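You operate a simulated robot arm through the tools that you are given. There is no shell and no other tool. Be economical: measure what you need, move in short steps, check, and stop when the job is done.

The job below is to be done with a simulated two-armed robot. You get a single attempt, and the scene is never put back.

JOB
On the top of the grey bench, fold the yellow cloth in half.

It is judged by the outcome, as a careful person would: the job done as asked, and still so three seconds after it is handed in. It fails if anything else is knocked over, pushed out of place, dropped, spilled or broken. Flat cloth is picked up by pressing the open fingertips on it (5 to 10 N) and closing them slowly along it; thin cloth reads only 2 to 8 mm in the jaws.

ROBOT AND FRAMES
Two 7-joint arms with two-finger parallel grippers on one trunk, on a base that drives. Base frame: it is fixed to the floor where the robot stands at the start and does not move with it; the origin is under the middle of the robot, x ahead of it, y to its left, z up; the surface under the hand at the start is at about z = 81.5. Units: cm, degrees, N and s.
The left shoulder is at the start at [3, 11.9, 93.5], the right one opposite. With the tool pointing down near the work surface each hand reaches from about 28 to 68 cm from the robot's upright axis, wherever it stands, measured 20 degrees to its own side. Places, roughly: top of the grey bench [60, 70, 80]. Payload 3.43 kg a hand.
The TCP of each hand is the grasp point between the finger pads, 3 cm short of the fingertips. In the tool frame z runs along the fingers and y along their closing line. The gripper opens to 9.4 cm. The fingers are 2.8 cm wide and 1 cm thick; the gripper's body (5 by 9.6 cm) begins 5.5 cm behind the TCP.
Orientation is that of the tool frame in the base frame, as [roll, pitch, yaw] about the fixed x, y, z axes, in that order (R = Rz(yaw) Ry(pitch) Rx(roll)). With the fingers straight down and closing along the base's y, the tool's x points along the base's -x, its y along +y and its z along -z.

CONTROLS
- The arms move only by the tool jog_arm. It takes "left_steps", "right_steps" or both (then of equal length, played together; a hand with none holds still); each is a list of rows, each a list of 7 numbers: the shift along the tool's x, y, z in units of 50 mm (1.0 is 50 mm), then the turn, a rotation vector about the tool's x, y, z in units of 8 degrees (1.0 is 8 degrees), then the opening, from 0 (shut) to 1 (fully open). In form: [[dx, dy, dz, rx, ry, rz, grip], ...]. A call has 1 to 20 rows; each row shifts and turns the commanded pose from where the row before left it, along the tool's axes as they then stand. A call with a number of a shift or a turn outside -1 to 1 is refused whole. Rows are played at 5 a second. More than 5 cm and 8.6 degrees between two rows, or a gripper value outside its range, and nothing of the call is played. Where a pose cannot be reached the arm comes as near as it can. A force on the tool above 40 N (or 10 N above the force at the start of the call, whichever is more), or a blocked arm, ends the call early, and 0.2 s more pass. The fingers move at their own pace (about 7.2 cm/s each) and stop on an object; they squeeze with about 37 N. The grip force told is the motor's: it shows also when the fingers shut on nothing. Time passes only in rows, and 0.2 s behind the last, so rows that do not move let the fingers close. The reply holds the time, the measured pose of the TCP, the force on the tool along the base axes, the opening and the grip force, in the units named above and with some noise, with the torque about the TCP (base axes, N m) and any sound that the robot's microphone picked up.
- Cameras (640 x 400 px; columns grow to the right, rows downward): "scene" is now at [3.79, 0.61, 162.83]; the picture's right is [0.10, -1.00, 0.00], its down [-0.84, -0.08, -0.54] and it looks along [0.53, 0.05, -0.84] (base axes); focal length 272 px, centre (320, 200). "left" rides on the left gripper at [7.6, -1.4, -10.2] in its tool frame; the picture's right is [0.18, 0.98, 0.00], its down [-0.75, 0.14, -0.64] and it looks along [-0.63, 0.12, 0.77] (tool axes); focal length 243 px, centre (320, 200). "right" rides on the right gripper at [7.6, 1.4, -10.2] in its tool frame; the picture's right is [-0.18, 0.98, 0.00], its down [-0.75, -0.14, -0.64] and it looks along [-0.63, -0.12, 0.77] (tool axes); focal length 243 px, centre (320, 200).
- get_image(camera): a new picture of that camera. It takes no simulated time.
- lift_body(by): slides the trunk up (or, below 0, down) by that many cm; the arms and the scene camera ride with it, the base frame stays. It gives what a move gives, with no picture.
- base_move(legs): drives the robot by 1 to 6 legs, each [ahead, turn to the left] in cm and degrees, along the robot's own axes; the way and the turn of a leg run together, so that a leg with both is an arc; at most 150 cm and 180 degrees a leg. The arms and the cameras ride along, it lands a little off, and it stops where it bumps. It gives what a move gives.
- turn_head(pan, tilt): turns the head with the scene camera to pan (to the left, within 143 degrees either way) and tilt (down, from -29 to 69), counted from straight ahead of the robot. It gives what a move gives.
- probe_pixels(camera, pixels): there is no depth. For up to 12 entries [column, row, z] of the newest picture of that camera ("zoom" is the newest enlarged one), the place [x, y] in the base frame at which the ray of that pixel passes the height z, good to about 0.2 cm. It takes no simulated time.
- zoom(camera, box): a new picture of the part [left, top, right, bottom] of that camera's present view, enlarged. It takes no simulated time.
- finish_job(): hands the job in; it is judged then, once.

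Work in short steps. Measure before you move; look again where a grasp or a placing could have gone wrong, and mend it. You have 80 turns and 70 pictures in all, those below and enlarged ones among them. Open the grippers and draw the arms clear of the work before you hand the job in, unless the task says otherwise; then end with one line.

The tools are called by a JSON object that holds its "fn" and its "kwargs". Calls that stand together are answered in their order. jog_arm: Moves the arms, as the interface text tells. Its arguments: {"type":"object","properties":{"left_steps":{"type":"array","items":{"type":"array","items":{"type":"number"}}},"right_steps":{"type":"array","items":{"type":"array","items":{"type":"number"}}}},"required":[]} The other tools are called the same way: lift_body (by) slides the trunk up or down; base_move (legs) drives the base; turn_head (pan, tilt) turns the head that bears the scene camera; get_image (camera) takes a picture; probe_pixels (camera, pixels) gives the place at which the rays of pixels pass given heights; zoom (camera, box) takes an enlarged picture of a part of a camera's view; finish_job () hands the job in.

At the start:

```text
clock: 0.0
left_eef_pos: [44.1, 37.68, 96.31]
left_tcp_rot: [179.9, 0.0, 179.9]
left_force: [0.6, 0.6, 0.9]
left_ft_torque: [-0.02, 0.03, 0.04]
left_gripper_width: 9.42
left_grip_force: 0.1
right_eef_pos: [36.32, 0.41, 100.73]
right_tcp_rot: [-180.0, 0.0, 180.0]
right_force: [0.3, -0.8, 0.1]
right_ft_torque: [0.01, -0.01, 0.01]
right_gripper_width: 9.41
right_grip_force: 0.0
trunk travel left (down, up): [-20.0, 21.0]
robot x, y, heading: [0.17, 0.02, 0.1]
head pan, tilt: [5.6, 57.5]
```

scene: 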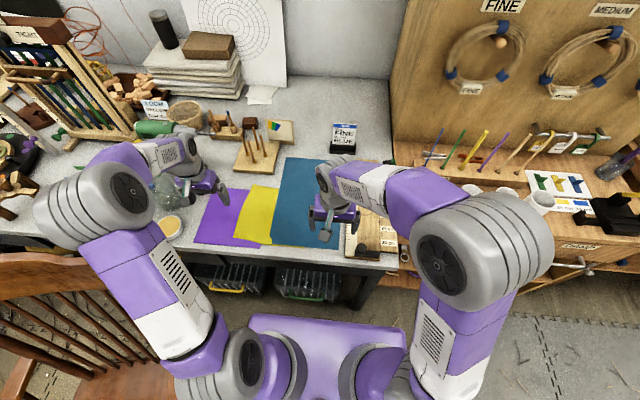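
right: 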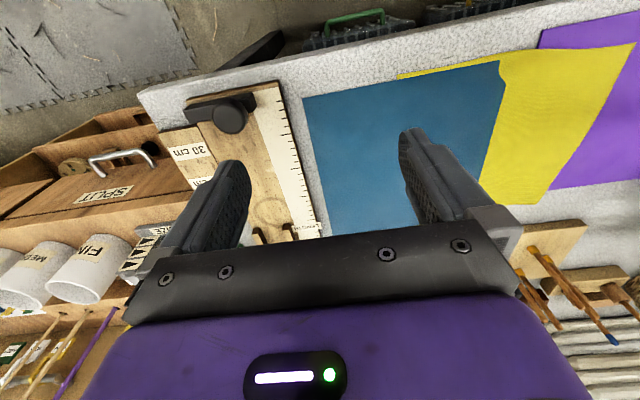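
left: 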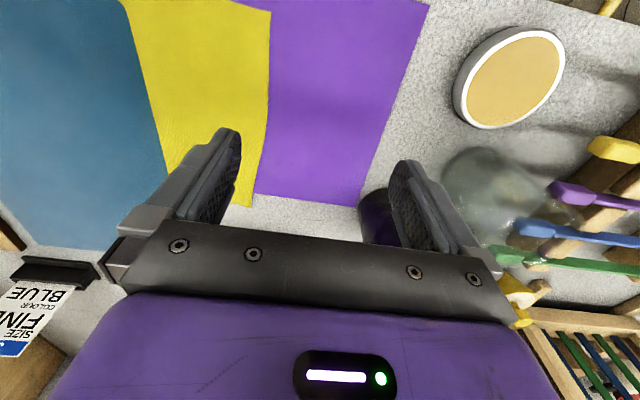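

The yellow cloth lies between purple and blue around (255,215) in the scene; I zoom in to see the overlaps.

{"fn": "zoom", "kwargs": {"camera": "scene", "box": [140, 90, 420, 270]}}

{"fn": "zoom", "kwargs": {"camera": "right", "box": [300, 0, 640, 220]}}

{"fn": "zoom", "kwargs": {"camera": "left", "box": [0, 0, 440, 280]}}

```text
2.22 times, centred on (280, 180) of scene
```

zoom: 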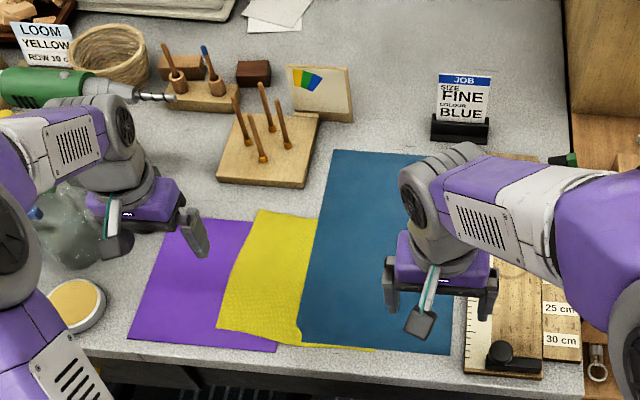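

```text
1.82 times, centred on (470, 110) of right
```

zoom: 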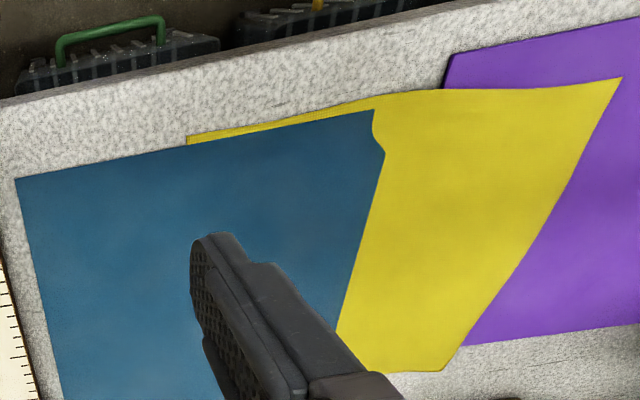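

```text
1.43 times, centred on (220, 140) of left
```

zoom: 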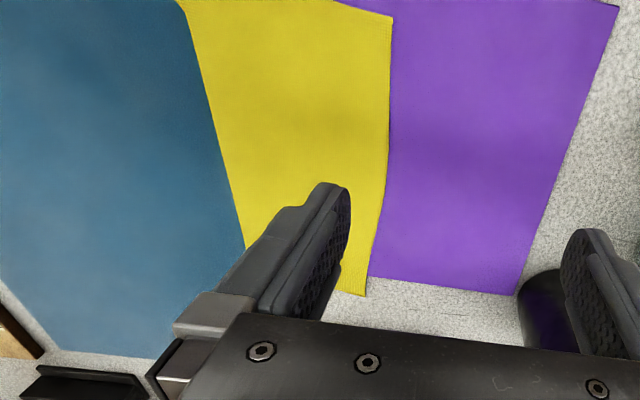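

Yellow lies on the purple sheet and under the blue one. I measure all the corners at table height.

{"fn": "probe_pixels", "kwargs": {"camera": "scene", "pixels": [[286.8, 157.5, 81.5], [271, 243, 81.5], [337, 249.3, 81.5], [252, 184.5, 81.5], [279, 189, 81.5], [234, 238.5, 81.5], [305, 247.5, 81.5], [216, 188, 81.5], [193, 242, 81.5], [260.6, 248, 81.5], [237, 170, 81.5], [270, 172, 81.5]]}}

{"fn": "probe_pixels", "kwargs": {"camera": "right", "pixels": [[303, 98, 81.5], [499, 60, 81.5], [398, 77, 81.5], [629, 44, 81.5], [535, 205, 81.5], [480, 180, 81.5], [545, 35, 81.5]]}}

{"fn": "probe_pixels", "kwargs": {"camera": "left", "pixels": [[251, 206, 81.5], [269, 12, 81.5], [110, 250, 81.5], [360, 205, 81.5]]}}

```text
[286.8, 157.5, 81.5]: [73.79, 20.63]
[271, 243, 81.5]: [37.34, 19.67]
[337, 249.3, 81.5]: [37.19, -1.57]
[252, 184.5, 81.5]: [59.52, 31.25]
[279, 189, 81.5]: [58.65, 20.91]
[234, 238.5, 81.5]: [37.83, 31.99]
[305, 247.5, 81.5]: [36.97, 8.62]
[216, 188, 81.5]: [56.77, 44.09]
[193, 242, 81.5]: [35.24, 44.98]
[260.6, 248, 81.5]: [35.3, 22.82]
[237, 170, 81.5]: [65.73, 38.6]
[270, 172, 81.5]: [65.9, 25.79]
```

```text
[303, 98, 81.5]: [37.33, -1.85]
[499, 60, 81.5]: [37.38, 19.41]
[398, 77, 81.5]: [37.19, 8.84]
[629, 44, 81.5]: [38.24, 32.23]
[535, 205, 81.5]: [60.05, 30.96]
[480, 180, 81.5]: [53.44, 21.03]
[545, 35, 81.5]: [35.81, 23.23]
```

```text
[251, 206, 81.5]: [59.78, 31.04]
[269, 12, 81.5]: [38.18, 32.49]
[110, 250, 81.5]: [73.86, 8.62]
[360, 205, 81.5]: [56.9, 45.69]
```

Yellow is about 22 x 23.5 cm: x 37–60, y 8.7–32, with the half y<20 under blue. The far strip x 57–60 of yellow lies on bare bench. I plan to shift the robot left, so I look at the chair and floor first.

{"fn": "turn_head", "kwargs": {"pan": 60, "tilt": 50}}

{"fn": "get_image", "kwargs": {"camera": "scene"}}

{"fn": "turn_head", "kwargs": {"pan": 140, "tilt": 45}}

{"fn": "get_image", "kwargs": {"camera": "scene"}}

```text
clock: 1.2
left_eef_pos: [44.18, 37.68, 96.18]
left_tcp_rot: [-180.0, 0.0, -180.0]
left_force: [0.3, -0.5, -0.2]
left_ft_torque: [0.01, 0.0, -0.03]
left_gripper_width: 9.38
left_grip_force: 0.1
right_eef_pos: [36.42, 0.31, 100.71]
right_tcp_rot: [-180.0, 0.0, -180.0]
right_force: [-0.5, 0.6, -0.5]
right_ft_torque: [0.03, -0.02, 0.01]
right_gripper_width: 9.37
right_grip_force: 0.1
trunk travel left (down, up): [-20.0, 21.0]
robot x, y, heading: [-0.25, 0.04, -0.2]
head pan, tilt: [60.0, 50.0]
```

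```text
63 pictures are left
```

scene: 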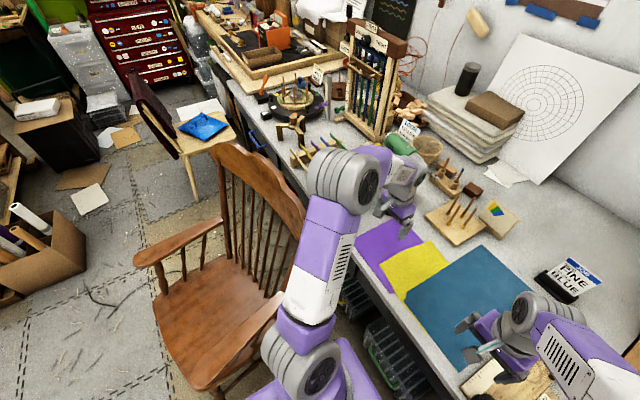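

```text
clock: 2.8
left_eef_pos: [44.01, 37.74, 96.25]
left_tcp_rot: [-179.9, -0.1, 180.0]
left_force: [0.1, -0.5, -0.5]
left_ft_torque: [0.0, 0.0, -0.01]
left_gripper_width: 9.37
left_grip_force: 0.1
right_eef_pos: [36.32, 0.43, 100.76]
right_tcp_rot: [-180.0, 0.0, -180.0]
right_force: [0.4, 0.3, 0.3]
right_ft_torque: [-0.01, -0.01, 0.01]
right_gripper_width: 9.4
right_grip_force: 0.0
trunk travel left (down, up): [-20.0, 21.0]
robot x, y, heading: [0.39, -0.11, -0.1]
head pan, tilt: [140.0, 45.0]
```

```text
62 pictures are left
```

scene: 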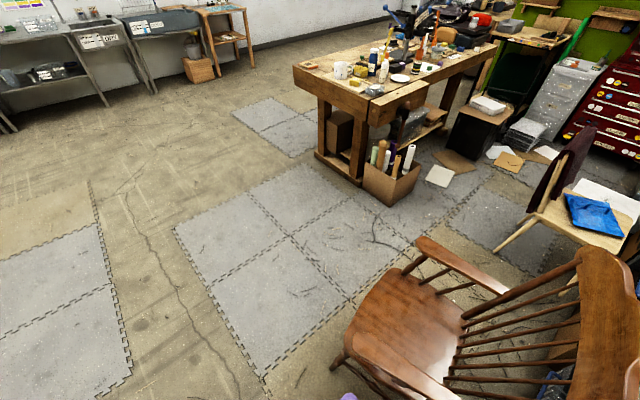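

The chair stands just left of the robot, so I can only turn and nudge. I check where its back rail is.

{"fn": "turn_head", "kwargs": {"pan": 60, "tilt": 60}}

{"fn": "get_image", "kwargs": {"camera": "scene"}}

```text
clock: 4.3
left_eef_pos: [44.05, 37.69, 96.41]
left_tcp_rot: [179.9, 0.0, 180.0]
left_force: [0.4, 0.5, 0.3]
left_ft_torque: [-0.02, 0.0, -0.01]
left_gripper_width: 9.4
left_grip_force: 0.2
right_eef_pos: [36.29, 0.39, 100.54]
right_tcp_rot: [-180.0, 0.0, 180.0]
right_force: [0.7, 0.6, 0.6]
right_ft_torque: [0.0, 0.03, -0.01]
right_gripper_width: 9.41
right_grip_force: 0.1
trunk travel left (down, up): [-20.0, 21.0]
robot x, y, heading: [-0.21, -0.04, -0.2]
head pan, tilt: [60.0, 60.0]
```

```text
61 pictures are left
```

scene: 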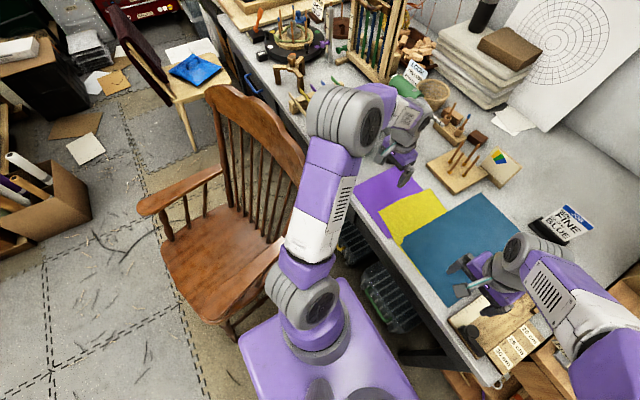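

I probe the chair's rail, its near arm, the bench edge and the free bench areas.

{"fn": "probe_pixels", "kwargs": {"camera": "scene", "pixels": [[215, 90, 95], [300, 160, 95], [215, 90, 105], [300, 160, 105], [278, 245, 68], [222, 318, 65], [400, 262, 81.5], [492, 385, 81.5], [232, 325, 0], [345, 185, 81.5], [478, 352, 81.5], [440, 160, 81.5]]}}

```text
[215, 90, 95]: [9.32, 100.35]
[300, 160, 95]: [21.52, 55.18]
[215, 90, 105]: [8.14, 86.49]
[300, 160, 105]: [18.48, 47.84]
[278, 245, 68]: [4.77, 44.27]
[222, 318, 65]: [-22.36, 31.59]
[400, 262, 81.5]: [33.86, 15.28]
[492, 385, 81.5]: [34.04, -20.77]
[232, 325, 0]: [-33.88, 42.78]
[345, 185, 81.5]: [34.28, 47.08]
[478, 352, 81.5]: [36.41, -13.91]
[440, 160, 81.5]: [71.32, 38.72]
```

I bring both hands to the centre above the blue sheet, raised, so that turning the base left keeps them clear of the chair.

{"fn": "jog_arm", "kwargs": {"left_steps": [[-0.1475, -0.6425, -0.15, 0, 0, 0, 1], [-0.1475, -0.6425, -0.15, 0, 0, 0, 1], [-0.1475, -0.6425, -0.15, 0, 0, 0, 1], [-0.1475, -0.6425, -0.15, 0, 0, 0, 1], [-0.1475, -0.6425, -0.15, 0, 0, 0, 1], [-0.1475, -0.6425, -0.15, 0, 0, 0, 1], [-0.1475, -0.6425, -0.15, 0, 0, 0, 1], [-0.1475, -0.6425, -0.15, 0, 0, 0, 1], [0, 0, 0, 0, 0, 0, 1]], "right_steps": [[-0.3925, -0.285, 0, 0, 0, 0, 1], [-0.3925, -0.285, 0, 0, 0, 0, 1], [-0.3925, -0.285, 0, 0, 0, 0, 1], [-0.3925, -0.285, 0, 0, 0, 0, 1], [-0.3925, -0.285, 0, 0, 0, 0, 1], [-0.3925, -0.285, 0, 0, 0, 0, 1], [-0.3925, -0.285, 0, 0, 0, 0, 1], [-0.3925, -0.285, 0, 0, 0, 0, 1], [0, 0, 0, 0, 0, 0, 1]]}}

{"fn": "base_move", "kwargs": {"legs": [[0, 15]]}}

{"fn": "get_image", "kwargs": {"camera": "scene"}}

```text
clock: 6.3
left_eef_pos: [49.66, 12.26, 102.28]
left_tcp_rot: [180.0, 0.0, 180.0]
left_force: [0.5, -0.3, 0.0]
left_ft_torque: [-0.03, 0.01, 0.0]
left_gripper_width: 9.4
left_grip_force: 0.1
right_eef_pos: [51.85, -11.13, 100.54]
right_tcp_rot: [-180.0, 0.0, 180.0]
right_force: [-0.9, 0.5, 0.1]
right_ft_torque: [-0.05, 0.01, 0.03]
right_gripper_width: 9.41
right_grip_force: 0.0
trunk travel left (down, up): [-20.0, 21.0]
robot x, y, heading: [-0.15, 0.25, 0.2]
head pan, tilt: [60.0, 60.0]
```

```text
clock: 7.6
left_eef_pos: [45.03, 24.55, 102.17]
left_tcp_rot: [-179.9, 0.0, -165.2]
left_force: [-0.8, -0.1, -0.1]
left_ft_torque: [-0.01, -0.03, 0.0]
left_gripper_width: 9.41
left_grip_force: 0.0
right_eef_pos: [52.97, 2.65, 100.66]
right_tcp_rot: [179.9, 0.0, -165.1]
right_force: [-0.2, -0.2, 0.0]
right_ft_torque: [0.01, -0.03, 0.02]
right_gripper_width: 9.38
right_grip_force: 0.0
trunk travel left (down, up): [-20.0, 21.0]
robot x, y, heading: [-0.27, -0.04, 14.7]
head pan, tilt: [60.0, 60.0]
```

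```text
60 pictures are left
```

scene: 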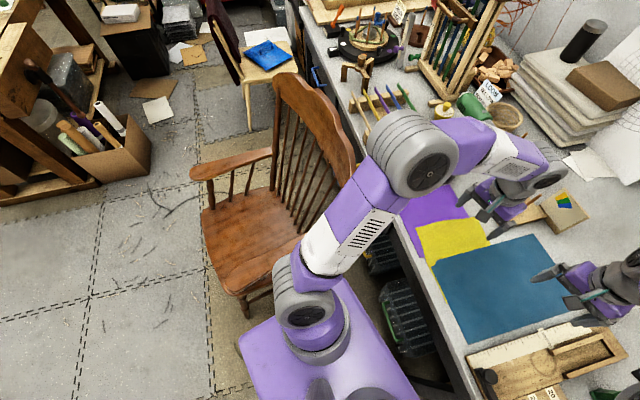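

The turn went cleanly, with the left elbow well above the chair. I turn 15° more and look down at the work.

{"fn": "base_move", "kwargs": {"legs": [[0, 15]]}}

{"fn": "turn_head", "kwargs": {"pan": 0, "tilt": 57}}

{"fn": "get_image", "kwargs": {"camera": "scene"}}

```text
clock: 8.9
left_eef_pos: [36.97, 35.56, 102.29]
left_tcp_rot: [-180.0, 0.0, -150.0]
left_force: [-0.1, 0.0, -0.1]
left_ft_torque: [0.0, -0.02, 0.01]
left_gripper_width: 9.38
left_grip_force: 0.0
right_eef_pos: [50.48, 16.43, 100.55]
right_tcp_rot: [-180.0, 0.0, -149.9]
right_force: [-0.7, 0.5, -0.1]
right_ft_torque: [-0.01, -0.03, 0.02]
right_gripper_width: 9.38
right_grip_force: 0.1
trunk travel left (down, up): [-20.0, 21.0]
robot x, y, heading: [0.11, 0.06, 30.0]
head pan, tilt: [60.0, 60.0]
```

```text
clock: 10.2
left_eef_pos: [37.1, 35.42, 102.19]
left_tcp_rot: [-180.0, 0.0, -150.0]
left_force: [-0.5, -0.3, 0.4]
left_ft_torque: [0.02, 0.01, -0.01]
left_gripper_width: 9.4
left_grip_force: 0.0
right_eef_pos: [50.47, 16.34, 100.63]
right_tcp_rot: [180.0, 0.0, -150.0]
right_force: [0.2, 0.1, 0.0]
right_ft_torque: [-0.01, -0.01, -0.01]
right_gripper_width: 9.38
right_grip_force: 0.0
trunk travel left (down, up): [-20.0, 21.0]
robot x, y, heading: [-0.1, 0.21, 30.1]
head pan, tilt: [0.0, 57.0]
```

```text
59 pictures are left
```

scene: 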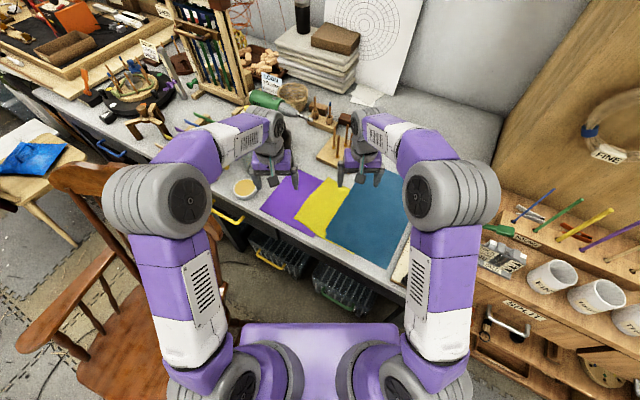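

Both hands hang over the work, as pixels (270,165) and (360,165) show. I move the right hand over yellow's far-left corner (59.7, 31.1), turned to close along y, with the jaws about 3.5 cm open.

{"fn": "jog_arm", "kwargs": {"right_steps": [[0, 0, 0, 0, 0, 0.9375, 0.37], [0, 0, 0, 0, 0, 0.9375, 0.37], [0, 0, 0, 0, 0, 0.9375, 0.37], [0, 0, 0, 0, 0, 0.9375, 0.37], [-0.312, 0.472, 0.344, 0, 0, 0, 0.37], [-0.312, 0.472, 0.344, 0, 0, 0, 0.37], [-0.312, 0.472, 0.344, 0, 0, 0, 0.37], [-0.312, 0.472, 0.344, 0, 0, 0, 0.37], [-0.312, 0.472, 0.344, 0, 0, 0, 0.37], [0, 0, 0, 0, 0, 0, 0.37]]}}

{"fn": "get_image", "kwargs": {"camera": "right"}}

{"fn": "zoom", "kwargs": {"camera": "scene", "box": [220, 90, 440, 230]}}

```text
clock: 12.4
left_eef_pos: [37.13, 35.38, 102.18]
left_tcp_rot: [-179.9, 0.1, -150.0]
left_force: [0.8, -0.2, -0.6]
left_ft_torque: [0.0, 0.03, -0.02]
left_gripper_width: 9.38
left_grip_force: 0.1
right_eef_pos: [57.81, 27.69, 92.06]
right_tcp_rot: [-180.0, -0.1, 179.9]
right_force: [-0.5, 0.6, -0.4]
right_ft_torque: [0.0, 0.01, -0.01]
right_gripper_width: 3.49
right_grip_force: 0.2
right hand out of reach, approached as far as the arm can: row 9
trunk travel left (down, up): [-20.0, 21.0]
robot x, y, heading: [-0.16, 0.22, 29.8]
head pan, tilt: [0.0, 57.0]
```

```text
58 pictures are left
```

right: 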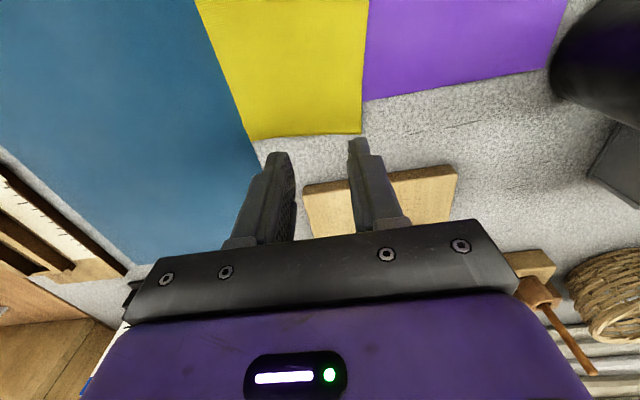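

```text
2.86 times, centred on (330, 160) of scene
```

zoom: 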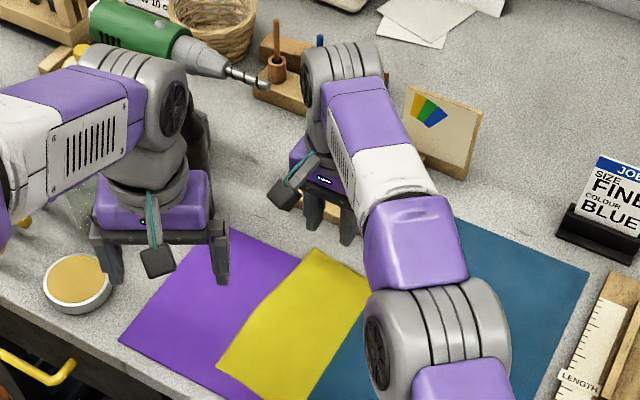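

The right arm is just at its limit. I draw it back 5 cm and nudge the base ahead about 4 cm.

{"fn": "jog_arm", "kwargs": {"right_steps": [[0.9, 0, 0, 0, 0, 0, 0.37], [0, 0, 0, 0, 0, 0, 0.37]]}}

{"fn": "base_move", "kwargs": {"legs": [[4, 0]]}}

{"fn": "get_image", "kwargs": {"camera": "right"}}

```text
clock: 13.0
left_eef_pos: [37.12, 35.5, 102.17]
left_tcp_rot: [180.0, 0.0, -150.0]
left_force: [-0.3, 0.9, -0.4]
left_ft_torque: [-0.01, 0.02, 0.01]
left_gripper_width: 9.42
left_grip_force: 0.1
right_eef_pos: [53.42, 27.67, 92.03]
right_tcp_rot: [179.8, 0.1, 180.0]
right_force: [-0.5, -0.1, 0.1]
right_ft_torque: [0.0, 0.01, -0.02]
right_gripper_width: 3.48
right_grip_force: 0.0
trunk travel left (down, up): [-20.0, 21.0]
robot x, y, heading: [0.18, 0.06, 29.7]
head pan, tilt: [0.0, 57.0]
```

```text
clock: 13.8
left_eef_pos: [40.5, 37.41, 102.14]
left_tcp_rot: [179.9, -0.1, -150.0]
left_force: [0.6, -0.5, -0.9]
left_ft_torque: [-0.02, 0.03, -0.02]
left_gripper_width: 9.38
left_grip_force: 0.0
right_eef_pos: [56.83, 29.7, 91.93]
right_tcp_rot: [-180.0, 0.0, 180.0]
right_force: [-0.3, 0.8, -0.1]
right_ft_torque: [-0.01, 0.05, -0.03]
right_gripper_width: 3.49
right_grip_force: 0.0
trunk travel left (down, up): [-20.0, 21.0]
robot x, y, heading: [3.33, 1.54, 29.8]
head pan, tilt: [0.0, 57.0]
```

```text
56 pictures are left
```

right: 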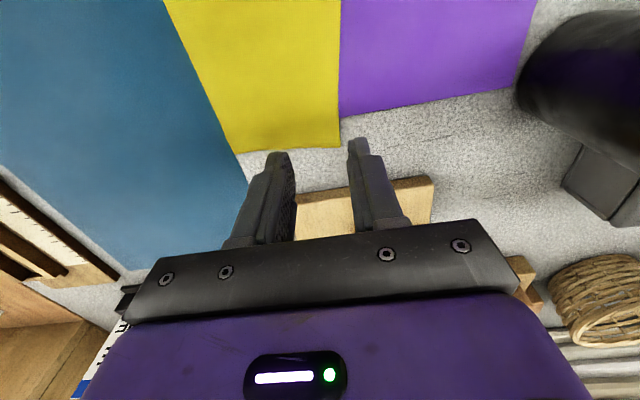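

The base moved freely. I probe the corner (340,147) and the place where purple's far edge meets yellow (340,117).

{"fn": "probe_pixels", "kwargs": {"camera": "right", "pixels": [[340, 147, 81], [340, 147, 81.5], [340, 117, 81.5], [233, 152, 81.5], [339, 80, 81.5], [428, 178, 81.5], [300, 196, 81.5]]}}

```text
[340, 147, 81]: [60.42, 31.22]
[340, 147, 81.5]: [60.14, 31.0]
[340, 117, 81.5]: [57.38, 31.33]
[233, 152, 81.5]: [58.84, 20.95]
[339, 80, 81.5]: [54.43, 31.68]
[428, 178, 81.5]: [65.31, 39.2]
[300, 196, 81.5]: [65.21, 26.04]
```

Corner is at (60.1, 31.0) and purple's edge at x 57.4. I move to (58.8, 28.4) and descend to just above the cloth.

{"fn": "jog_arm", "kwargs": {"right_steps": [[-0.197, -0.13, 0.2, 0, 0, 0, 0.37], [-0.197, -0.13, 0.2, 0, 0, 0, 0.37], [0, 0, 0.3, 0, 0, 0, 0.37], [0, 0, 0.3, 0, 0, 0, 0.37], [0, 0, 0.28, 0, 0, 0, 0.37], [0, 0, 0, 0, 0, 0, 0.37]]}}

{"fn": "get_image", "kwargs": {"camera": "right"}}

```text
clock: 15.2
left_eef_pos: [40.33, 37.44, 102.26]
left_tcp_rot: [180.0, 0.0, -150.1]
left_force: [-1.3, 0.3, -0.4]
left_ft_torque: [-0.04, -0.01, 0.04]
left_gripper_width: 9.41
left_grip_force: 0.1
right_eef_pos: [58.54, 28.51, 85.67]
right_tcp_rot: [-180.0, 0.1, 179.9]
right_force: [0.2, 0.2, 0.6]
right_ft_torque: [0.01, 0.03, 0.0]
right_gripper_width: 3.48
right_grip_force: 0.0
trunk travel left (down, up): [-20.0, 21.0]
robot x, y, heading: [3.39, 2.13, 29.8]
head pan, tilt: [0.0, 57.0]
```

```text
55 pictures are left
```

right: 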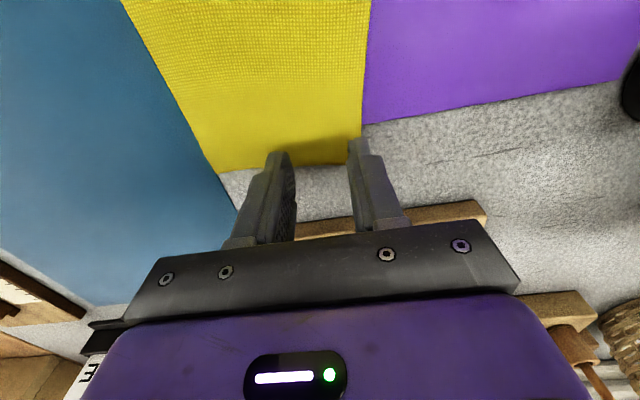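

The tips are about 1 cm above the cloth, right at the corner. I shift 0.4 cm inward and descend to contact in small steps.

{"fn": "jog_arm", "kwargs": {"right_steps": [[0, -0.08, 0.1, 0, 0, 0, 0.37], [0, 0, 0.06, 0, 0, 0, 0.37], [0, 0, 0.04, 0, 0, 0, 0.37], [0, 0, 0, 0, 0, 0, 0.37]]}}

```text
clock: 16.2
left_eef_pos: [40.34, 37.34, 102.23]
left_tcp_rot: [-180.0, 0.1, -150.0]
left_force: [0.5, 0.5, 0.0]
left_ft_torque: [-0.05, 0.0, -0.03]
left_gripper_width: 9.41
left_grip_force: 0.0
right_eef_pos: [58.63, 28.01, 84.9]
right_tcp_rot: [179.8, 0.2, 180.0]
right_force: [0.3, -0.6, 17.1]
right_ft_torque: [-0.23, 0.23, 0.04]
right_gripper_width: 3.47
right_grip_force: 0.1
trunk travel left (down, up): [-20.0, 21.0]
robot x, y, heading: [3.33, 2.05, 29.8]
head pan, tilt: [0.0, 57.0]
```

Contact at TCP 84.9 with 17 N; I ease off to about 7 N.

{"fn": "jog_arm", "kwargs": {"right_steps": [[0, 0, -0.025, 0, 0, 0, 0.37], [0, 0, 0, 0, 0, 0, 0.37]]}}

```text
clock: 16.8
left_eef_pos: [40.24, 37.47, 102.34]
left_tcp_rot: [180.0, 0.1, -150.1]
left_force: [-0.1, -0.4, -0.7]
left_ft_torque: [0.01, -0.01, 0.01]
left_gripper_width: 9.42
left_grip_force: 0.0
right_eef_pos: [58.46, 28.11, 84.91]
right_tcp_rot: [179.8, 0.2, -180.0]
right_force: [1.8, 3.1, 19.1]
right_ft_torque: [-0.12, 0.2, 0.03]
right_gripper_width: 3.47
right_grip_force: 0.2
trunk travel left (down, up): [-20.0, 21.0]
robot x, y, heading: [2.94, 1.91, 29.7]
head pan, tilt: [0.0, 57.0]
```

Still 19 N, so I ease off a little further.

{"fn": "jog_arm", "kwargs": {"right_steps": [[0, 0, -0.025, 0, 0, 0, 0.37], [0, 0, 0, 0, 0, 0, 0.37]]}}

```text
clock: 17.4
left_eef_pos: [40.29, 37.4, 102.26]
left_tcp_rot: [-179.9, 0.1, -150.0]
left_force: [0.5, -1.5, 0.0]
left_ft_torque: [0.0, -0.02, -0.03]
left_gripper_width: 9.43
left_grip_force: 0.2
right_eef_pos: [58.53, 28.09, 84.96]
right_tcp_rot: [-180.0, 0.0, -179.9]
right_force: [2.0, 2.0, 13.8]
right_ft_torque: [0.05, 0.13, -0.02]
right_gripper_width: 3.44
right_grip_force: 0.0
trunk travel left (down, up): [-20.0, 21.0]
robot x, y, heading: [3.34, 1.8, 29.9]
head pan, tilt: [0.0, 57.0]
```

One more small release, then I close slowly.

{"fn": "jog_arm", "kwargs": {"right_steps": [[0, 0, -0.025, 0, 0, 0, 0.37], [0, 0, 0, 0, 0, 0, 0.37], [0, 0, 0, 0, 0, 0, 0.33], [0, 0, 0, 0, 0, 0, 0.29], [0, 0, 0, 0, 0, 0, 0.25], [0, 0, 0, 0, 0, 0, 0.21], [0, 0, 0, 0, 0, 0, 0.17], [0, 0, 0, 0, 0, 0, 0.13], [0, 0, 0, 0, 0, 0, 0.09], [0, 0, 0, 0, 0, 0, 0.05], [0, 0, 0, 0, 0, 0, 0], [0, 0, 0, 0, 0, 0, 0], [0, 0, 0, 0, 0, 0, 0]]}}

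{"fn": "get_image", "kwargs": {"camera": "right"}}

```text
clock: 20.2
left_eef_pos: [40.34, 37.35, 102.28]
left_tcp_rot: [-180.0, 0.0, -150.0]
left_force: [1.1, 0.3, 0.1]
left_ft_torque: [-0.01, 0.02, 0.03]
left_gripper_width: 9.42
left_grip_force: 0.0
right_eef_pos: [58.75, 28.09, 84.97]
right_tcp_rot: [180.0, 0.0, 180.0]
right_force: [0.6, -0.1, -0.1]
right_ft_torque: [-0.01, 0.01, 0.0]
right_gripper_width: 0.18
right_grip_force: 36.9
trunk travel left (down, up): [-20.0, 21.0]
robot x, y, heading: [3.26, 1.87, 29.8]
head pan, tilt: [0.0, 57.0]
```

```text
54 pictures are left
```

right: 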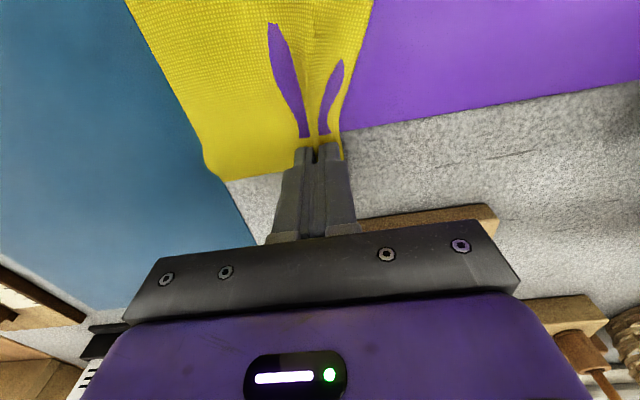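

Width 0.18 cm and the cloth is bunched in the jaws at (315,150). I lift 6 cm and see whether only yellow comes.

{"fn": "jog_arm", "kwargs": {"right_steps": [[0, 0, -0.2, 0, 0, 0, 0], [0, 0, -0.2, 0, 0, 0, 0], [0, 0, -0.2, 0, 0, 0, 0], [0, 0, -0.3, 0, 0, 0, 0], [0, 0, -0.3, 0, 0, 0, 0], [0, 0, 0, 0, 0, 0, 0]]}}

{"fn": "get_image", "kwargs": {"camera": "left"}}

{"fn": "get_image", "kwargs": {"camera": "right"}}

```text
clock: 21.6
left_eef_pos: [40.28, 37.38, 102.26]
left_tcp_rot: [179.9, 0.0, -150.0]
left_force: [-0.5, -0.6, 0.0]
left_ft_torque: [-0.05, 0.01, -0.03]
left_gripper_width: 9.41
left_grip_force: 0.1
right_eef_pos: [58.59, 28.02, 90.94]
right_tcp_rot: [-180.0, 0.0, -180.0]
right_force: [0.0, 0.7, 0.6]
right_ft_torque: [0.0, 0.02, 0.01]
right_gripper_width: 0.22
right_grip_force: 37.1
trunk travel left (down, up): [-20.0, 21.0]
robot x, y, heading: [3.17, 1.75, 29.7]
head pan, tilt: [0.0, 57.0]
```

```text
53 pictures are left
```

left: 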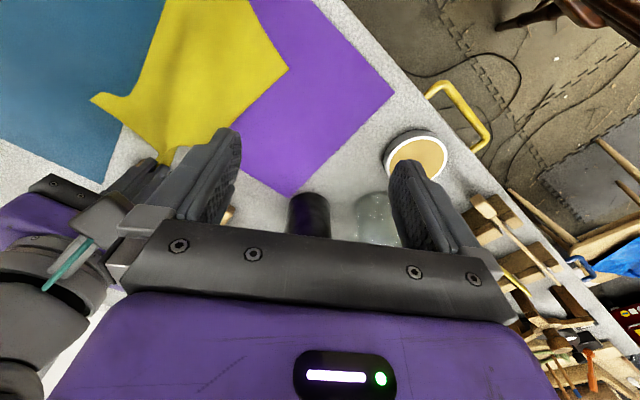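

```text
52 pictures are left
```

right: 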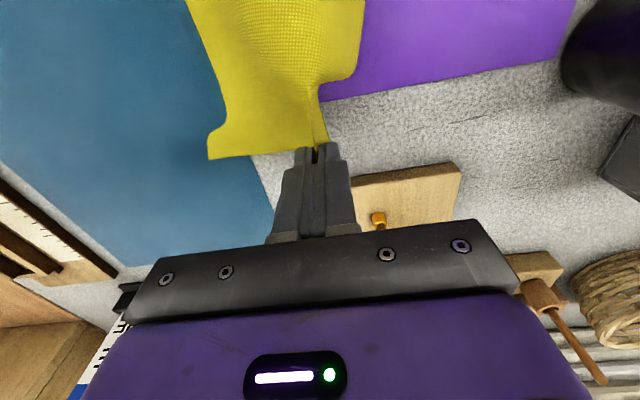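

Only yellow came up, purple stays. A yellow corner now shows over blue at (208,155); I look closer from the scene camera.

{"fn": "zoom", "kwargs": {"camera": "scene", "box": [250, 140, 430, 260]}}

{"fn": "zoom", "kwargs": {"camera": "right", "box": [100, 0, 420, 200]}}

{"fn": "zoom", "kwargs": {"camera": "left", "box": [0, 0, 320, 200]}}

```text
3.33 times, centred on (340, 200) of scene
```

zoom: 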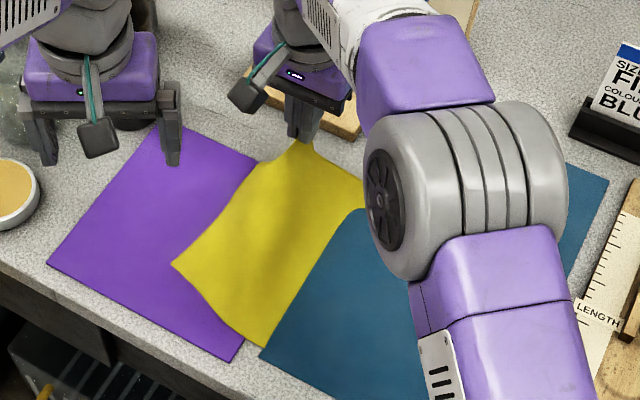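

```text
2.00 times, centred on (260, 100) of right
```

zoom: 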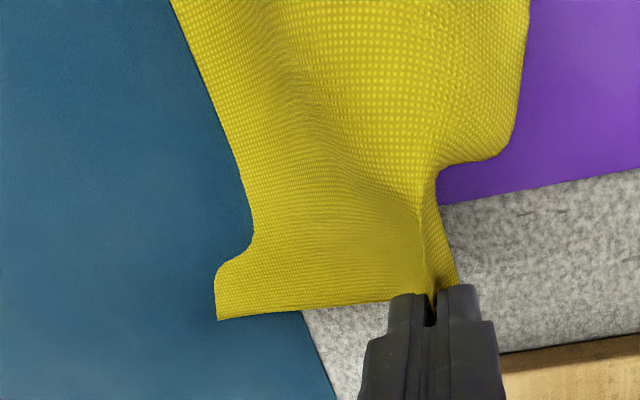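

```text
2.00 times, centred on (160, 100) of left
```

zoom: 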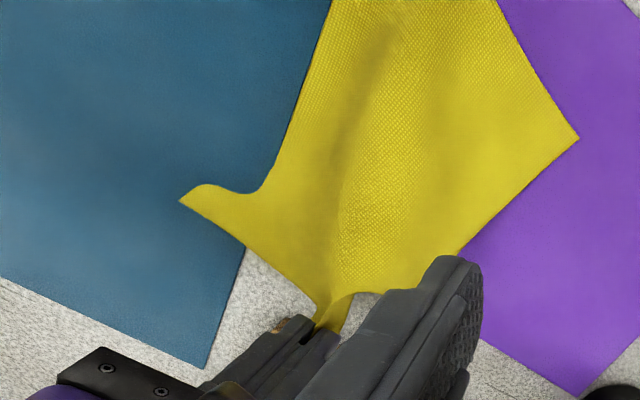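

Yellow came up alone and partly slipped above blue. Better plan: the left hand takes this far-left corner, the right hand takes the far-right corner on bare bench, and I fold far edge to near edge. I set the corner back down first and release.

{"fn": "jog_arm", "kwargs": {"right_steps": [[0, 0.1, 0.25, 0, 0, 0, 0], [0, 0.1, 0.25, 0, 0, 0, 0], [0, 0.1, 0.25, 0, 0, 0, 0], [0, 0.1, 0.25, 0, 0, 0, 0], [0, 0, 0.14, 0, 0, 0, 0], [0, 0, 0, 0, 0, 0, 0.1], [0, 0, 0, 0, 0, 0, 0.25], [0, 0, 0, 0, 0, 0, 0.37], [0, 0, -0.3, 0, 0, 0, 0.37], [0, 0, -0.8, 0, 0, 0, 0.37], [0, 0, -0.8, 0, 0, 0, 0.37], [0, 0, 0, 0, 0, 0, 0.37]]}}

{"fn": "get_image", "kwargs": {"camera": "right"}}

```text
clock: 24.2
left_eef_pos: [40.29, 37.38, 102.13]
left_tcp_rot: [-180.0, 0.0, -150.0]
left_force: [-0.5, -0.4, -0.8]
left_ft_torque: [0.0, 0.03, 0.02]
left_gripper_width: 9.42
left_grip_force: 0.1
right_eef_pos: [58.35, 30.03, 94.69]
right_tcp_rot: [180.0, 0.0, -179.9]
right_force: [0.0, -0.6, 0.8]
right_ft_torque: [0.01, 0.01, 0.01]
right_gripper_width: 3.5
right_grip_force: 0.1
trunk travel left (down, up): [-20.0, 21.0]
robot x, y, heading: [3.31, 2.12, 30.4]
head pan, tilt: [0.0, 57.0]
```

```text
48 pictures are left
```

right: 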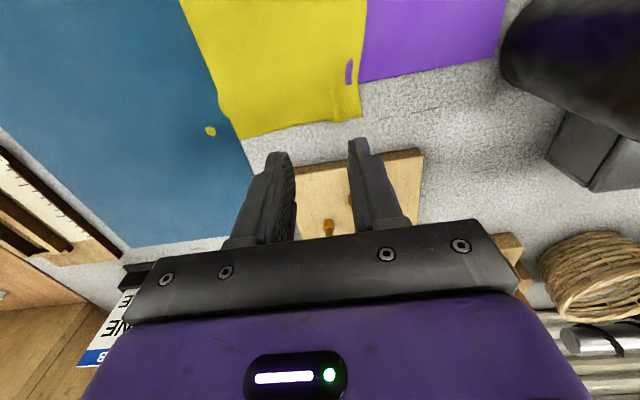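

The corner lies flat again at (360,117). I locate the edges and move the right hand out of the way.

{"fn": "probe_pixels", "kwargs": {"camera": "right", "pixels": [[361, 117, 81.7], [242, 138, 81.7], [362, 82, 81.7], [210, 131, 81.7]]}}

{"fn": "jog_arm", "kwargs": {"right_steps": [[0.28, -0.6, -0.1, 0, 0, 0, 0.37], [0.28, -0.6, -0.1, 0, 0, 0, 0.37], [0.28, -0.6, -0.1, 0, 0, 0, 0.37], [0.28, -0.6, -0.1, 0, 0, 0, 0.37], [0.28, -0.6, -0.1, 0, 0, 0, 0.37], [0.28, -0.6, -0.1, 0, 0, 0, 0.37], [0, 0, 0, 0, 0, 0, 0.37]]}}

```text
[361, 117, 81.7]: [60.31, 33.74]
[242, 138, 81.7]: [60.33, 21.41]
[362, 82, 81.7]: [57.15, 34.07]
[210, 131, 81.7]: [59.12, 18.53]
```

```text
clock: 25.8
left_eef_pos: [40.47, 37.43, 102.18]
left_tcp_rot: [179.9, 0.0, -149.9]
left_force: [1.1, -0.7, 1.0]
left_ft_torque: [0.01, 0.01, -0.01]
left_gripper_width: 9.41
left_grip_force: 0.1
right_eef_pos: [50.16, 11.94, 97.85]
right_tcp_rot: [-180.0, -0.1, -180.0]
right_force: [0.4, 1.2, 0.5]
right_ft_torque: [0.02, -0.03, 0.01]
right_gripper_width: 3.48
right_grip_force: 0.0
trunk travel left (down, up): [-20.0, 21.0]
robot x, y, heading: [3.52, 2.31, 30.0]
head pan, tilt: [0.0, 57.0]
```

Corner C1 is now at (60.3, 33.7). I bring the left hand over it, turned to close along y.

{"fn": "jog_arm", "kwargs": {"left_steps": [[0, 0, 0, 0, 0, 0.9375, 0.37], [0, 0, 0, 0, 0, 0.9375, 0.37], [0, 0, 0, 0, 0, 0.9375, 0.37], [0, 0, 0, 0, 0, 0.9375, 0.37], [-0.616, -0.213, 0.33, 0, 0, 0, 0.37], [-0.616, -0.213, 0.33, 0, 0, 0, 0.37], [-0.616, -0.213, 0.33, 0, 0, 0, 0.37], [-0.616, -0.213, 0.33, 0, 0, 0, 0.37], [-0.616, -0.213, 0.33, 0, 0, 0, 0.37], [-0.616, -0.213, 0.33, 0, 0, 0, 0.37], [0, 0, 0, 0, 0, 0, 0.37]]}}

{"fn": "get_image", "kwargs": {"camera": "left"}}

```text
clock: 28.2
left_eef_pos: [58.11, 30.82, 92.18]
left_tcp_rot: [-180.0, -0.2, -180.0]
left_force: [-0.1, -0.2, 0.1]
left_ft_torque: [-0.02, -0.04, -0.01]
left_gripper_width: 3.48
left_grip_force: 0.0
left hand out of reach, approached as far as the arm can: row 10
right_eef_pos: [50.01, 11.94, 97.87]
right_tcp_rot: [179.9, 0.0, 179.9]
right_force: [0.4, 0.6, 0.2]
right_ft_torque: [0.03, -0.02, -0.03]
right_gripper_width: 3.45
right_grip_force: 0.0
trunk travel left (down, up): [-20.0, 21.0]
robot x, y, heading: [3.38, 2.0, 29.9]
head pan, tilt: [0.0, 57.0]
```

```text
47 pictures are left
```

left: 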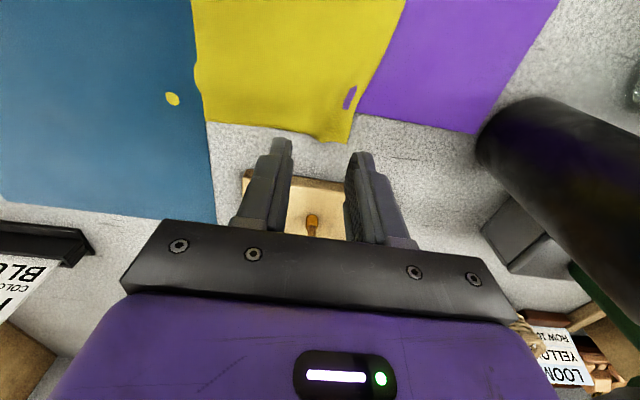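

Almost there; I nudge the base 2 cm further ahead to gain reach.

{"fn": "base_move", "kwargs": {"legs": [[2, 0]]}}

{"fn": "get_image", "kwargs": {"camera": "left"}}

```text
clock: 29.0
left_eef_pos: [59.84, 31.94, 92.17]
left_tcp_rot: [-180.0, 0.0, 180.0]
left_force: [-0.5, -0.4, -0.3]
left_ft_torque: [0.0, 0.04, 0.03]
left_gripper_width: 3.48
left_grip_force: 0.1
right_eef_pos: [51.92, 13.0, 97.74]
right_tcp_rot: [-180.0, -0.1, -180.0]
right_force: [-0.3, -0.1, -0.2]
right_ft_torque: [-0.02, 0.01, 0.04]
right_gripper_width: 3.49
right_grip_force: 0.2
trunk travel left (down, up): [-20.0, 21.0]
robot x, y, heading: [5.19, 2.41, 30.0]
head pan, tilt: [0.0, 57.0]
```

```text
46 pictures are left
```

left: 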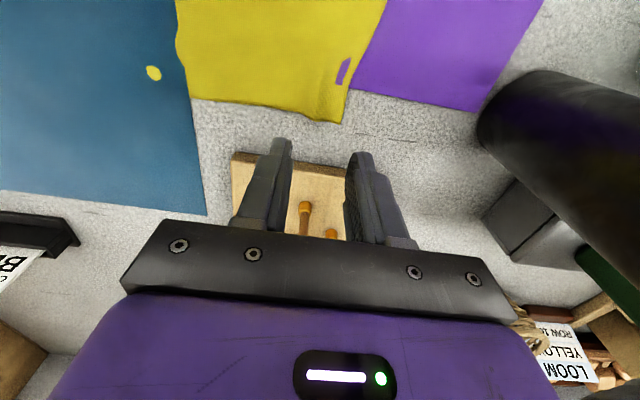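

I check the corner (341,121) with the left camera before descending.

{"fn": "probe_pixels", "kwargs": {"camera": "left", "pixels": [[341, 121, 81.7], [195, 99, 81.7], [352, 90, 81.7], [300, 110, 81.7]]}}

{"fn": "jog_arm", "kwargs": {"left_steps": [[0.09, -0.1, 0.3, 0, 0, 0, 0.37], [0.09, -0.1, 0.3, 0, 0, 0, 0.37], [0, 0, 0.4, 0, 0, 0, 0.37], [0, 0, 0.3, 0, 0, 0, 0.37], [0, 0, 0, 0, 0, 0, 0.37]]}}

{"fn": "get_image", "kwargs": {"camera": "left"}}

```text
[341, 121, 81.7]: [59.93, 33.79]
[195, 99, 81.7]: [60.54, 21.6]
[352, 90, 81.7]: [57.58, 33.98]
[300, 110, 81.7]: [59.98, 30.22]
```

```text
clock: 30.2
left_eef_pos: [58.8, 30.73, 85.85]
left_tcp_rot: [179.9, 0.1, -179.9]
left_force: [0.2, -0.5, 0.2]
left_ft_torque: [0.0, -0.03, -0.01]
left_gripper_width: 3.48
left_grip_force: 0.2
right_eef_pos: [51.78, 13.04, 97.73]
right_tcp_rot: [179.9, 0.0, 179.9]
right_force: [0.6, 0.9, -0.7]
right_ft_torque: [-0.03, -0.02, -0.01]
right_gripper_width: 3.48
right_grip_force: 0.1
trunk travel left (down, up): [-20.0, 21.0]
robot x, y, heading: [5.07, 3.2, 30.1]
head pan, tilt: [0.0, 57.0]
```

```text
45 pictures are left
```

left: 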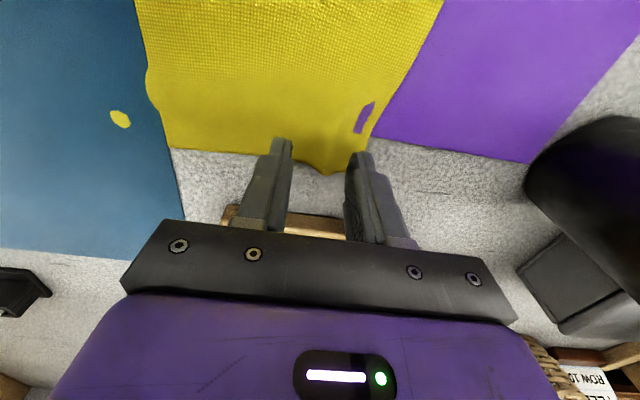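

The jaws straddle the corner well. I press lightly (0.9 cm down) and read the force.

{"fn": "jog_arm", "kwargs": {"left_steps": [[0, -0.02, 0.1, 0, 0, 0, 0.37], [0, 0, 0.05, 0, 0, 0, 0.37], [0, 0, 0.02, 0, 0, 0, 0.37], [0, 0, 0, 0, 0, 0, 0.37]]}}

```text
clock: 31.2
left_eef_pos: [58.82, 30.72, 84.89]
left_tcp_rot: [180.0, 0.0, 180.0]
left_force: [0.7, 0.3, 1.8]
left_ft_torque: [0.0, -0.02, -0.01]
left_gripper_width: 3.49
left_grip_force: 0.0
right_eef_pos: [51.96, 13.12, 97.81]
right_tcp_rot: [180.0, -0.1, -180.0]
right_force: [0.3, -0.3, 0.4]
right_ft_torque: [0.04, -0.01, 0.01]
right_gripper_width: 3.47
right_grip_force: 0.0
trunk travel left (down, up): [-20.0, 21.0]
robot x, y, heading: [5.08, 3.02, 30.0]
head pan, tilt: [0.0, 57.0]
```

1.8 N: a touch more pressure, then close slowly.

{"fn": "jog_arm", "kwargs": {"left_steps": [[0, 0, 0.02, 0, 0, 0, 0.37], [0, 0, 0, 0, 0, 0, 0.37]]}}

```text
clock: 31.8
left_eef_pos: [58.87, 30.72, 84.86]
left_tcp_rot: [179.8, 0.2, 180.0]
left_force: [0.6, 0.1, 9.3]
left_ft_torque: [0.1, 0.12, -0.01]
left_gripper_width: 3.46
left_grip_force: 0.0
right_eef_pos: [51.86, 13.03, 97.82]
right_tcp_rot: [180.0, 0.0, -180.0]
right_force: [0.1, -0.1, -0.1]
right_ft_torque: [-0.02, 0.01, -0.02]
right_gripper_width: 3.48
right_grip_force: 0.1
trunk travel left (down, up): [-20.0, 21.0]
robot x, y, heading: [5.04, 2.99, 30.0]
head pan, tilt: [0.0, 57.0]
```

9.3 N is right. I close slowly, then lift 5 cm.

{"fn": "jog_arm", "kwargs": {"left_steps": [[0, 0, 0, 0, 0, 0, 0.33], [0, 0, 0, 0, 0, 0, 0.29], [0, 0, 0, 0, 0, 0, 0.25], [0, 0, 0, 0, 0, 0, 0.21], [0, 0, 0, 0, 0, 0, 0.17], [0, 0, 0, 0, 0, 0, 0.13], [0, 0, 0, 0, 0, 0, 0.09], [0, 0, 0, 0, 0, 0, 0.05], [0, 0, 0, 0, 0, 0, 0], [0, 0, 0, 0, 0, 0, 0], [0, 0, 0, 0, 0, 0, 0], [0, 0, -0.2, 0, 0, 0, 0], [0, 0, -0.2, 0, 0, 0, 0], [0, 0, -0.3, 0, 0, 0, 0], [0, 0, -0.3, 0, 0, 0, 0], [0, 0, 0, 0, 0, 0, 0]]}}

{"fn": "get_image", "kwargs": {"camera": "left"}}

```text
clock: 35.2
left_eef_pos: [58.95, 30.76, 89.78]
left_tcp_rot: [180.0, 0.0, 180.0]
left_force: [-1.3, 0.2, 0.5]
left_ft_torque: [-0.04, -0.01, 0.0]
left_gripper_width: 0.18
left_grip_force: 36.5
right_eef_pos: [51.92, 13.0, 97.79]
right_tcp_rot: [179.9, 0.0, 180.0]
right_force: [0.6, 0.8, -0.3]
right_ft_torque: [0.02, 0.03, 0.03]
right_gripper_width: 3.48
right_grip_force: 0.0
trunk travel left (down, up): [-20.0, 21.0]
robot x, y, heading: [5.54, 2.65, 29.9]
head pan, tilt: [0.0, 57.0]
```

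```text
44 pictures are left
```

left: 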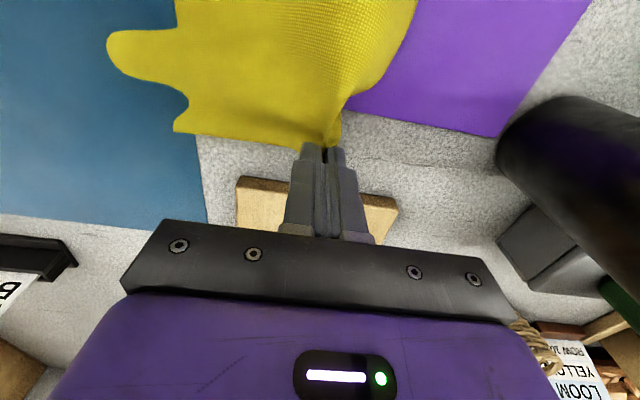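

The left hand holds the corner. I pull slowly left 10 cm to bring the far-right corner out onto bare bench.

{"fn": "jog_arm", "kwargs": {"left_steps": [[0.05, 0.255, -0.05, 0, 0, 0, 0], [0.05, 0.255, -0.05, 0, 0, 0, 0], [0.05, 0.255, -0.05, 0, 0, 0, 0], [0.05, 0.255, -0.05, 0, 0, 0, 0], [0.05, 0.255, -0.05, 0, 0, 0, 0], [0.05, 0.255, -0.05, 0, 0, 0, 0], [0.05, 0.255, -0.05, 0, 0, 0, 0], [0.05, 0.255, -0.05, 0, 0, 0, 0], [0, 0, 0, 0, 0, 0, 0]]}}

{"fn": "get_image", "kwargs": {"camera": "left"}}

{"fn": "get_image", "kwargs": {"camera": "right"}}

```text
clock: 37.2
left_eef_pos: [56.9, 40.96, 91.78]
left_tcp_rot: [180.0, 0.0, 179.9]
left_force: [0.3, -1.7, 0.4]
left_ft_torque: [0.09, -0.02, 0.02]
left_gripper_width: 0.21
left_grip_force: 36.5
right_eef_pos: [51.78, 12.91, 97.82]
right_tcp_rot: [-179.9, 0.1, 180.0]
right_force: [0.6, -0.3, -0.8]
right_ft_torque: [-0.01, -0.03, 0.0]
right_gripper_width: 3.49
right_grip_force: 0.1
trunk travel left (down, up): [-20.0, 21.0]
robot x, y, heading: [5.12, 2.86, 30.1]
head pan, tilt: [0.0, 57.0]
```

```text
43 pictures are left
```

left: 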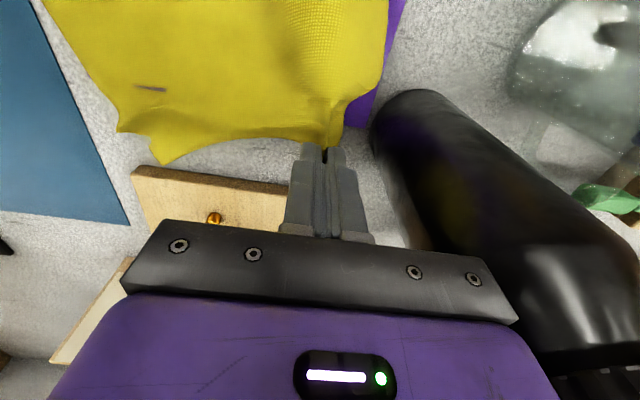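

```text
42 pictures are left
```

right: 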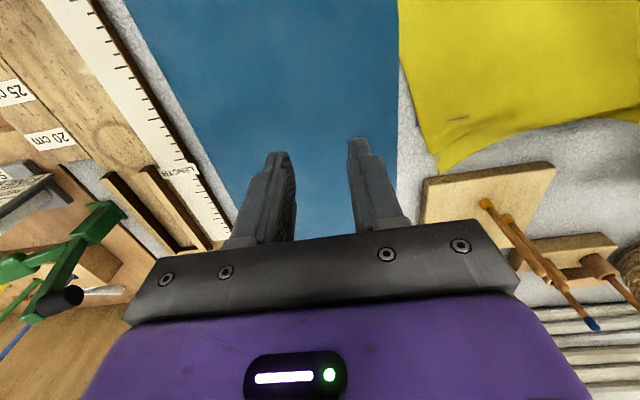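

C2 has come out onto bare bench at (437,170) in the right view. A black cylinder is close to the left hand; I check it in the scene view.

{"fn": "zoom", "kwargs": {"camera": "scene", "box": [200, 80, 440, 240]}}

```text
2.50 times, centred on (320, 160) of scene
```

zoom: 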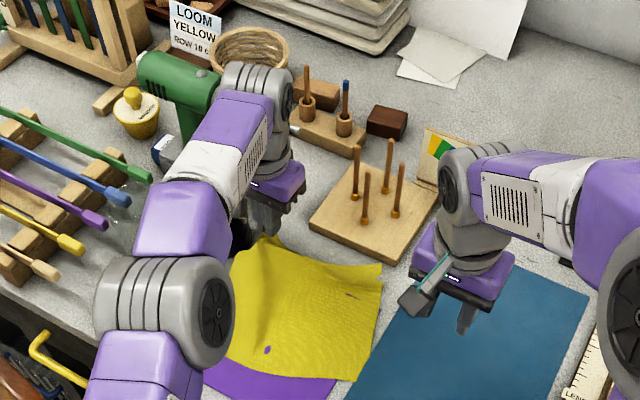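

The cylinder is the drill's handle, just left of the left fingers. I move the left hand up and away from it (toward the robot and right), and probe C2.

{"fn": "probe_pixels", "kwargs": {"camera": "right", "pixels": [[437, 172, 81.7], [423, 128, 81.7], [400, 60, 81.7], [425, 180, 81.7], [480, 150, 82.5]]}}

{"fn": "jog_arm", "kwargs": {"left_steps": [[0.15, -0.2, -0.3, 0, 0, 0, 0], [0.15, -0.2, -0.3, 0, 0, 0, 0], [0.15, -0.2, -0.3, 0, 0, 0, 0], [0, 0, 0, 0, 0, 0, 0]]}}

{"fn": "get_image", "kwargs": {"camera": "right"}}

```text
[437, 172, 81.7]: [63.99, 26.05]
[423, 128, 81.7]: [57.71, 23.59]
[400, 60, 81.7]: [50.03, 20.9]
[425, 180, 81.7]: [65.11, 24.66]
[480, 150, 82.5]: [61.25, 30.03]
```

```text
clock: 38.2
left_eef_pos: [54.57, 38.02, 96.4]
left_tcp_rot: [-180.0, 0.0, -180.0]
left_force: [-0.1, -0.3, -0.4]
left_ft_torque: [0.02, 0.02, -0.01]
left_gripper_width: 0.18
left_grip_force: 37.1
right_eef_pos: [51.83, 13.04, 97.77]
right_tcp_rot: [180.0, 0.0, -179.9]
right_force: [0.1, 0.4, 0.5]
right_ft_torque: [-0.01, 0.01, 0.01]
right_gripper_width: 3.51
right_grip_force: 0.0
trunk travel left (down, up): [-20.0, 21.0]
robot x, y, heading: [5.17, 2.95, 30.0]
head pan, tilt: [0.0, 57.0]
```

```text
40 pictures are left
```

right: 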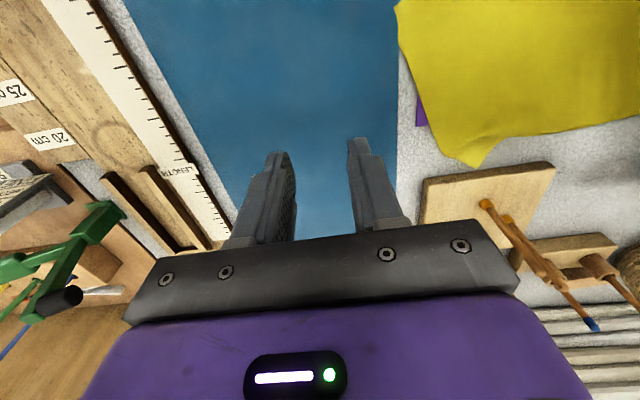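

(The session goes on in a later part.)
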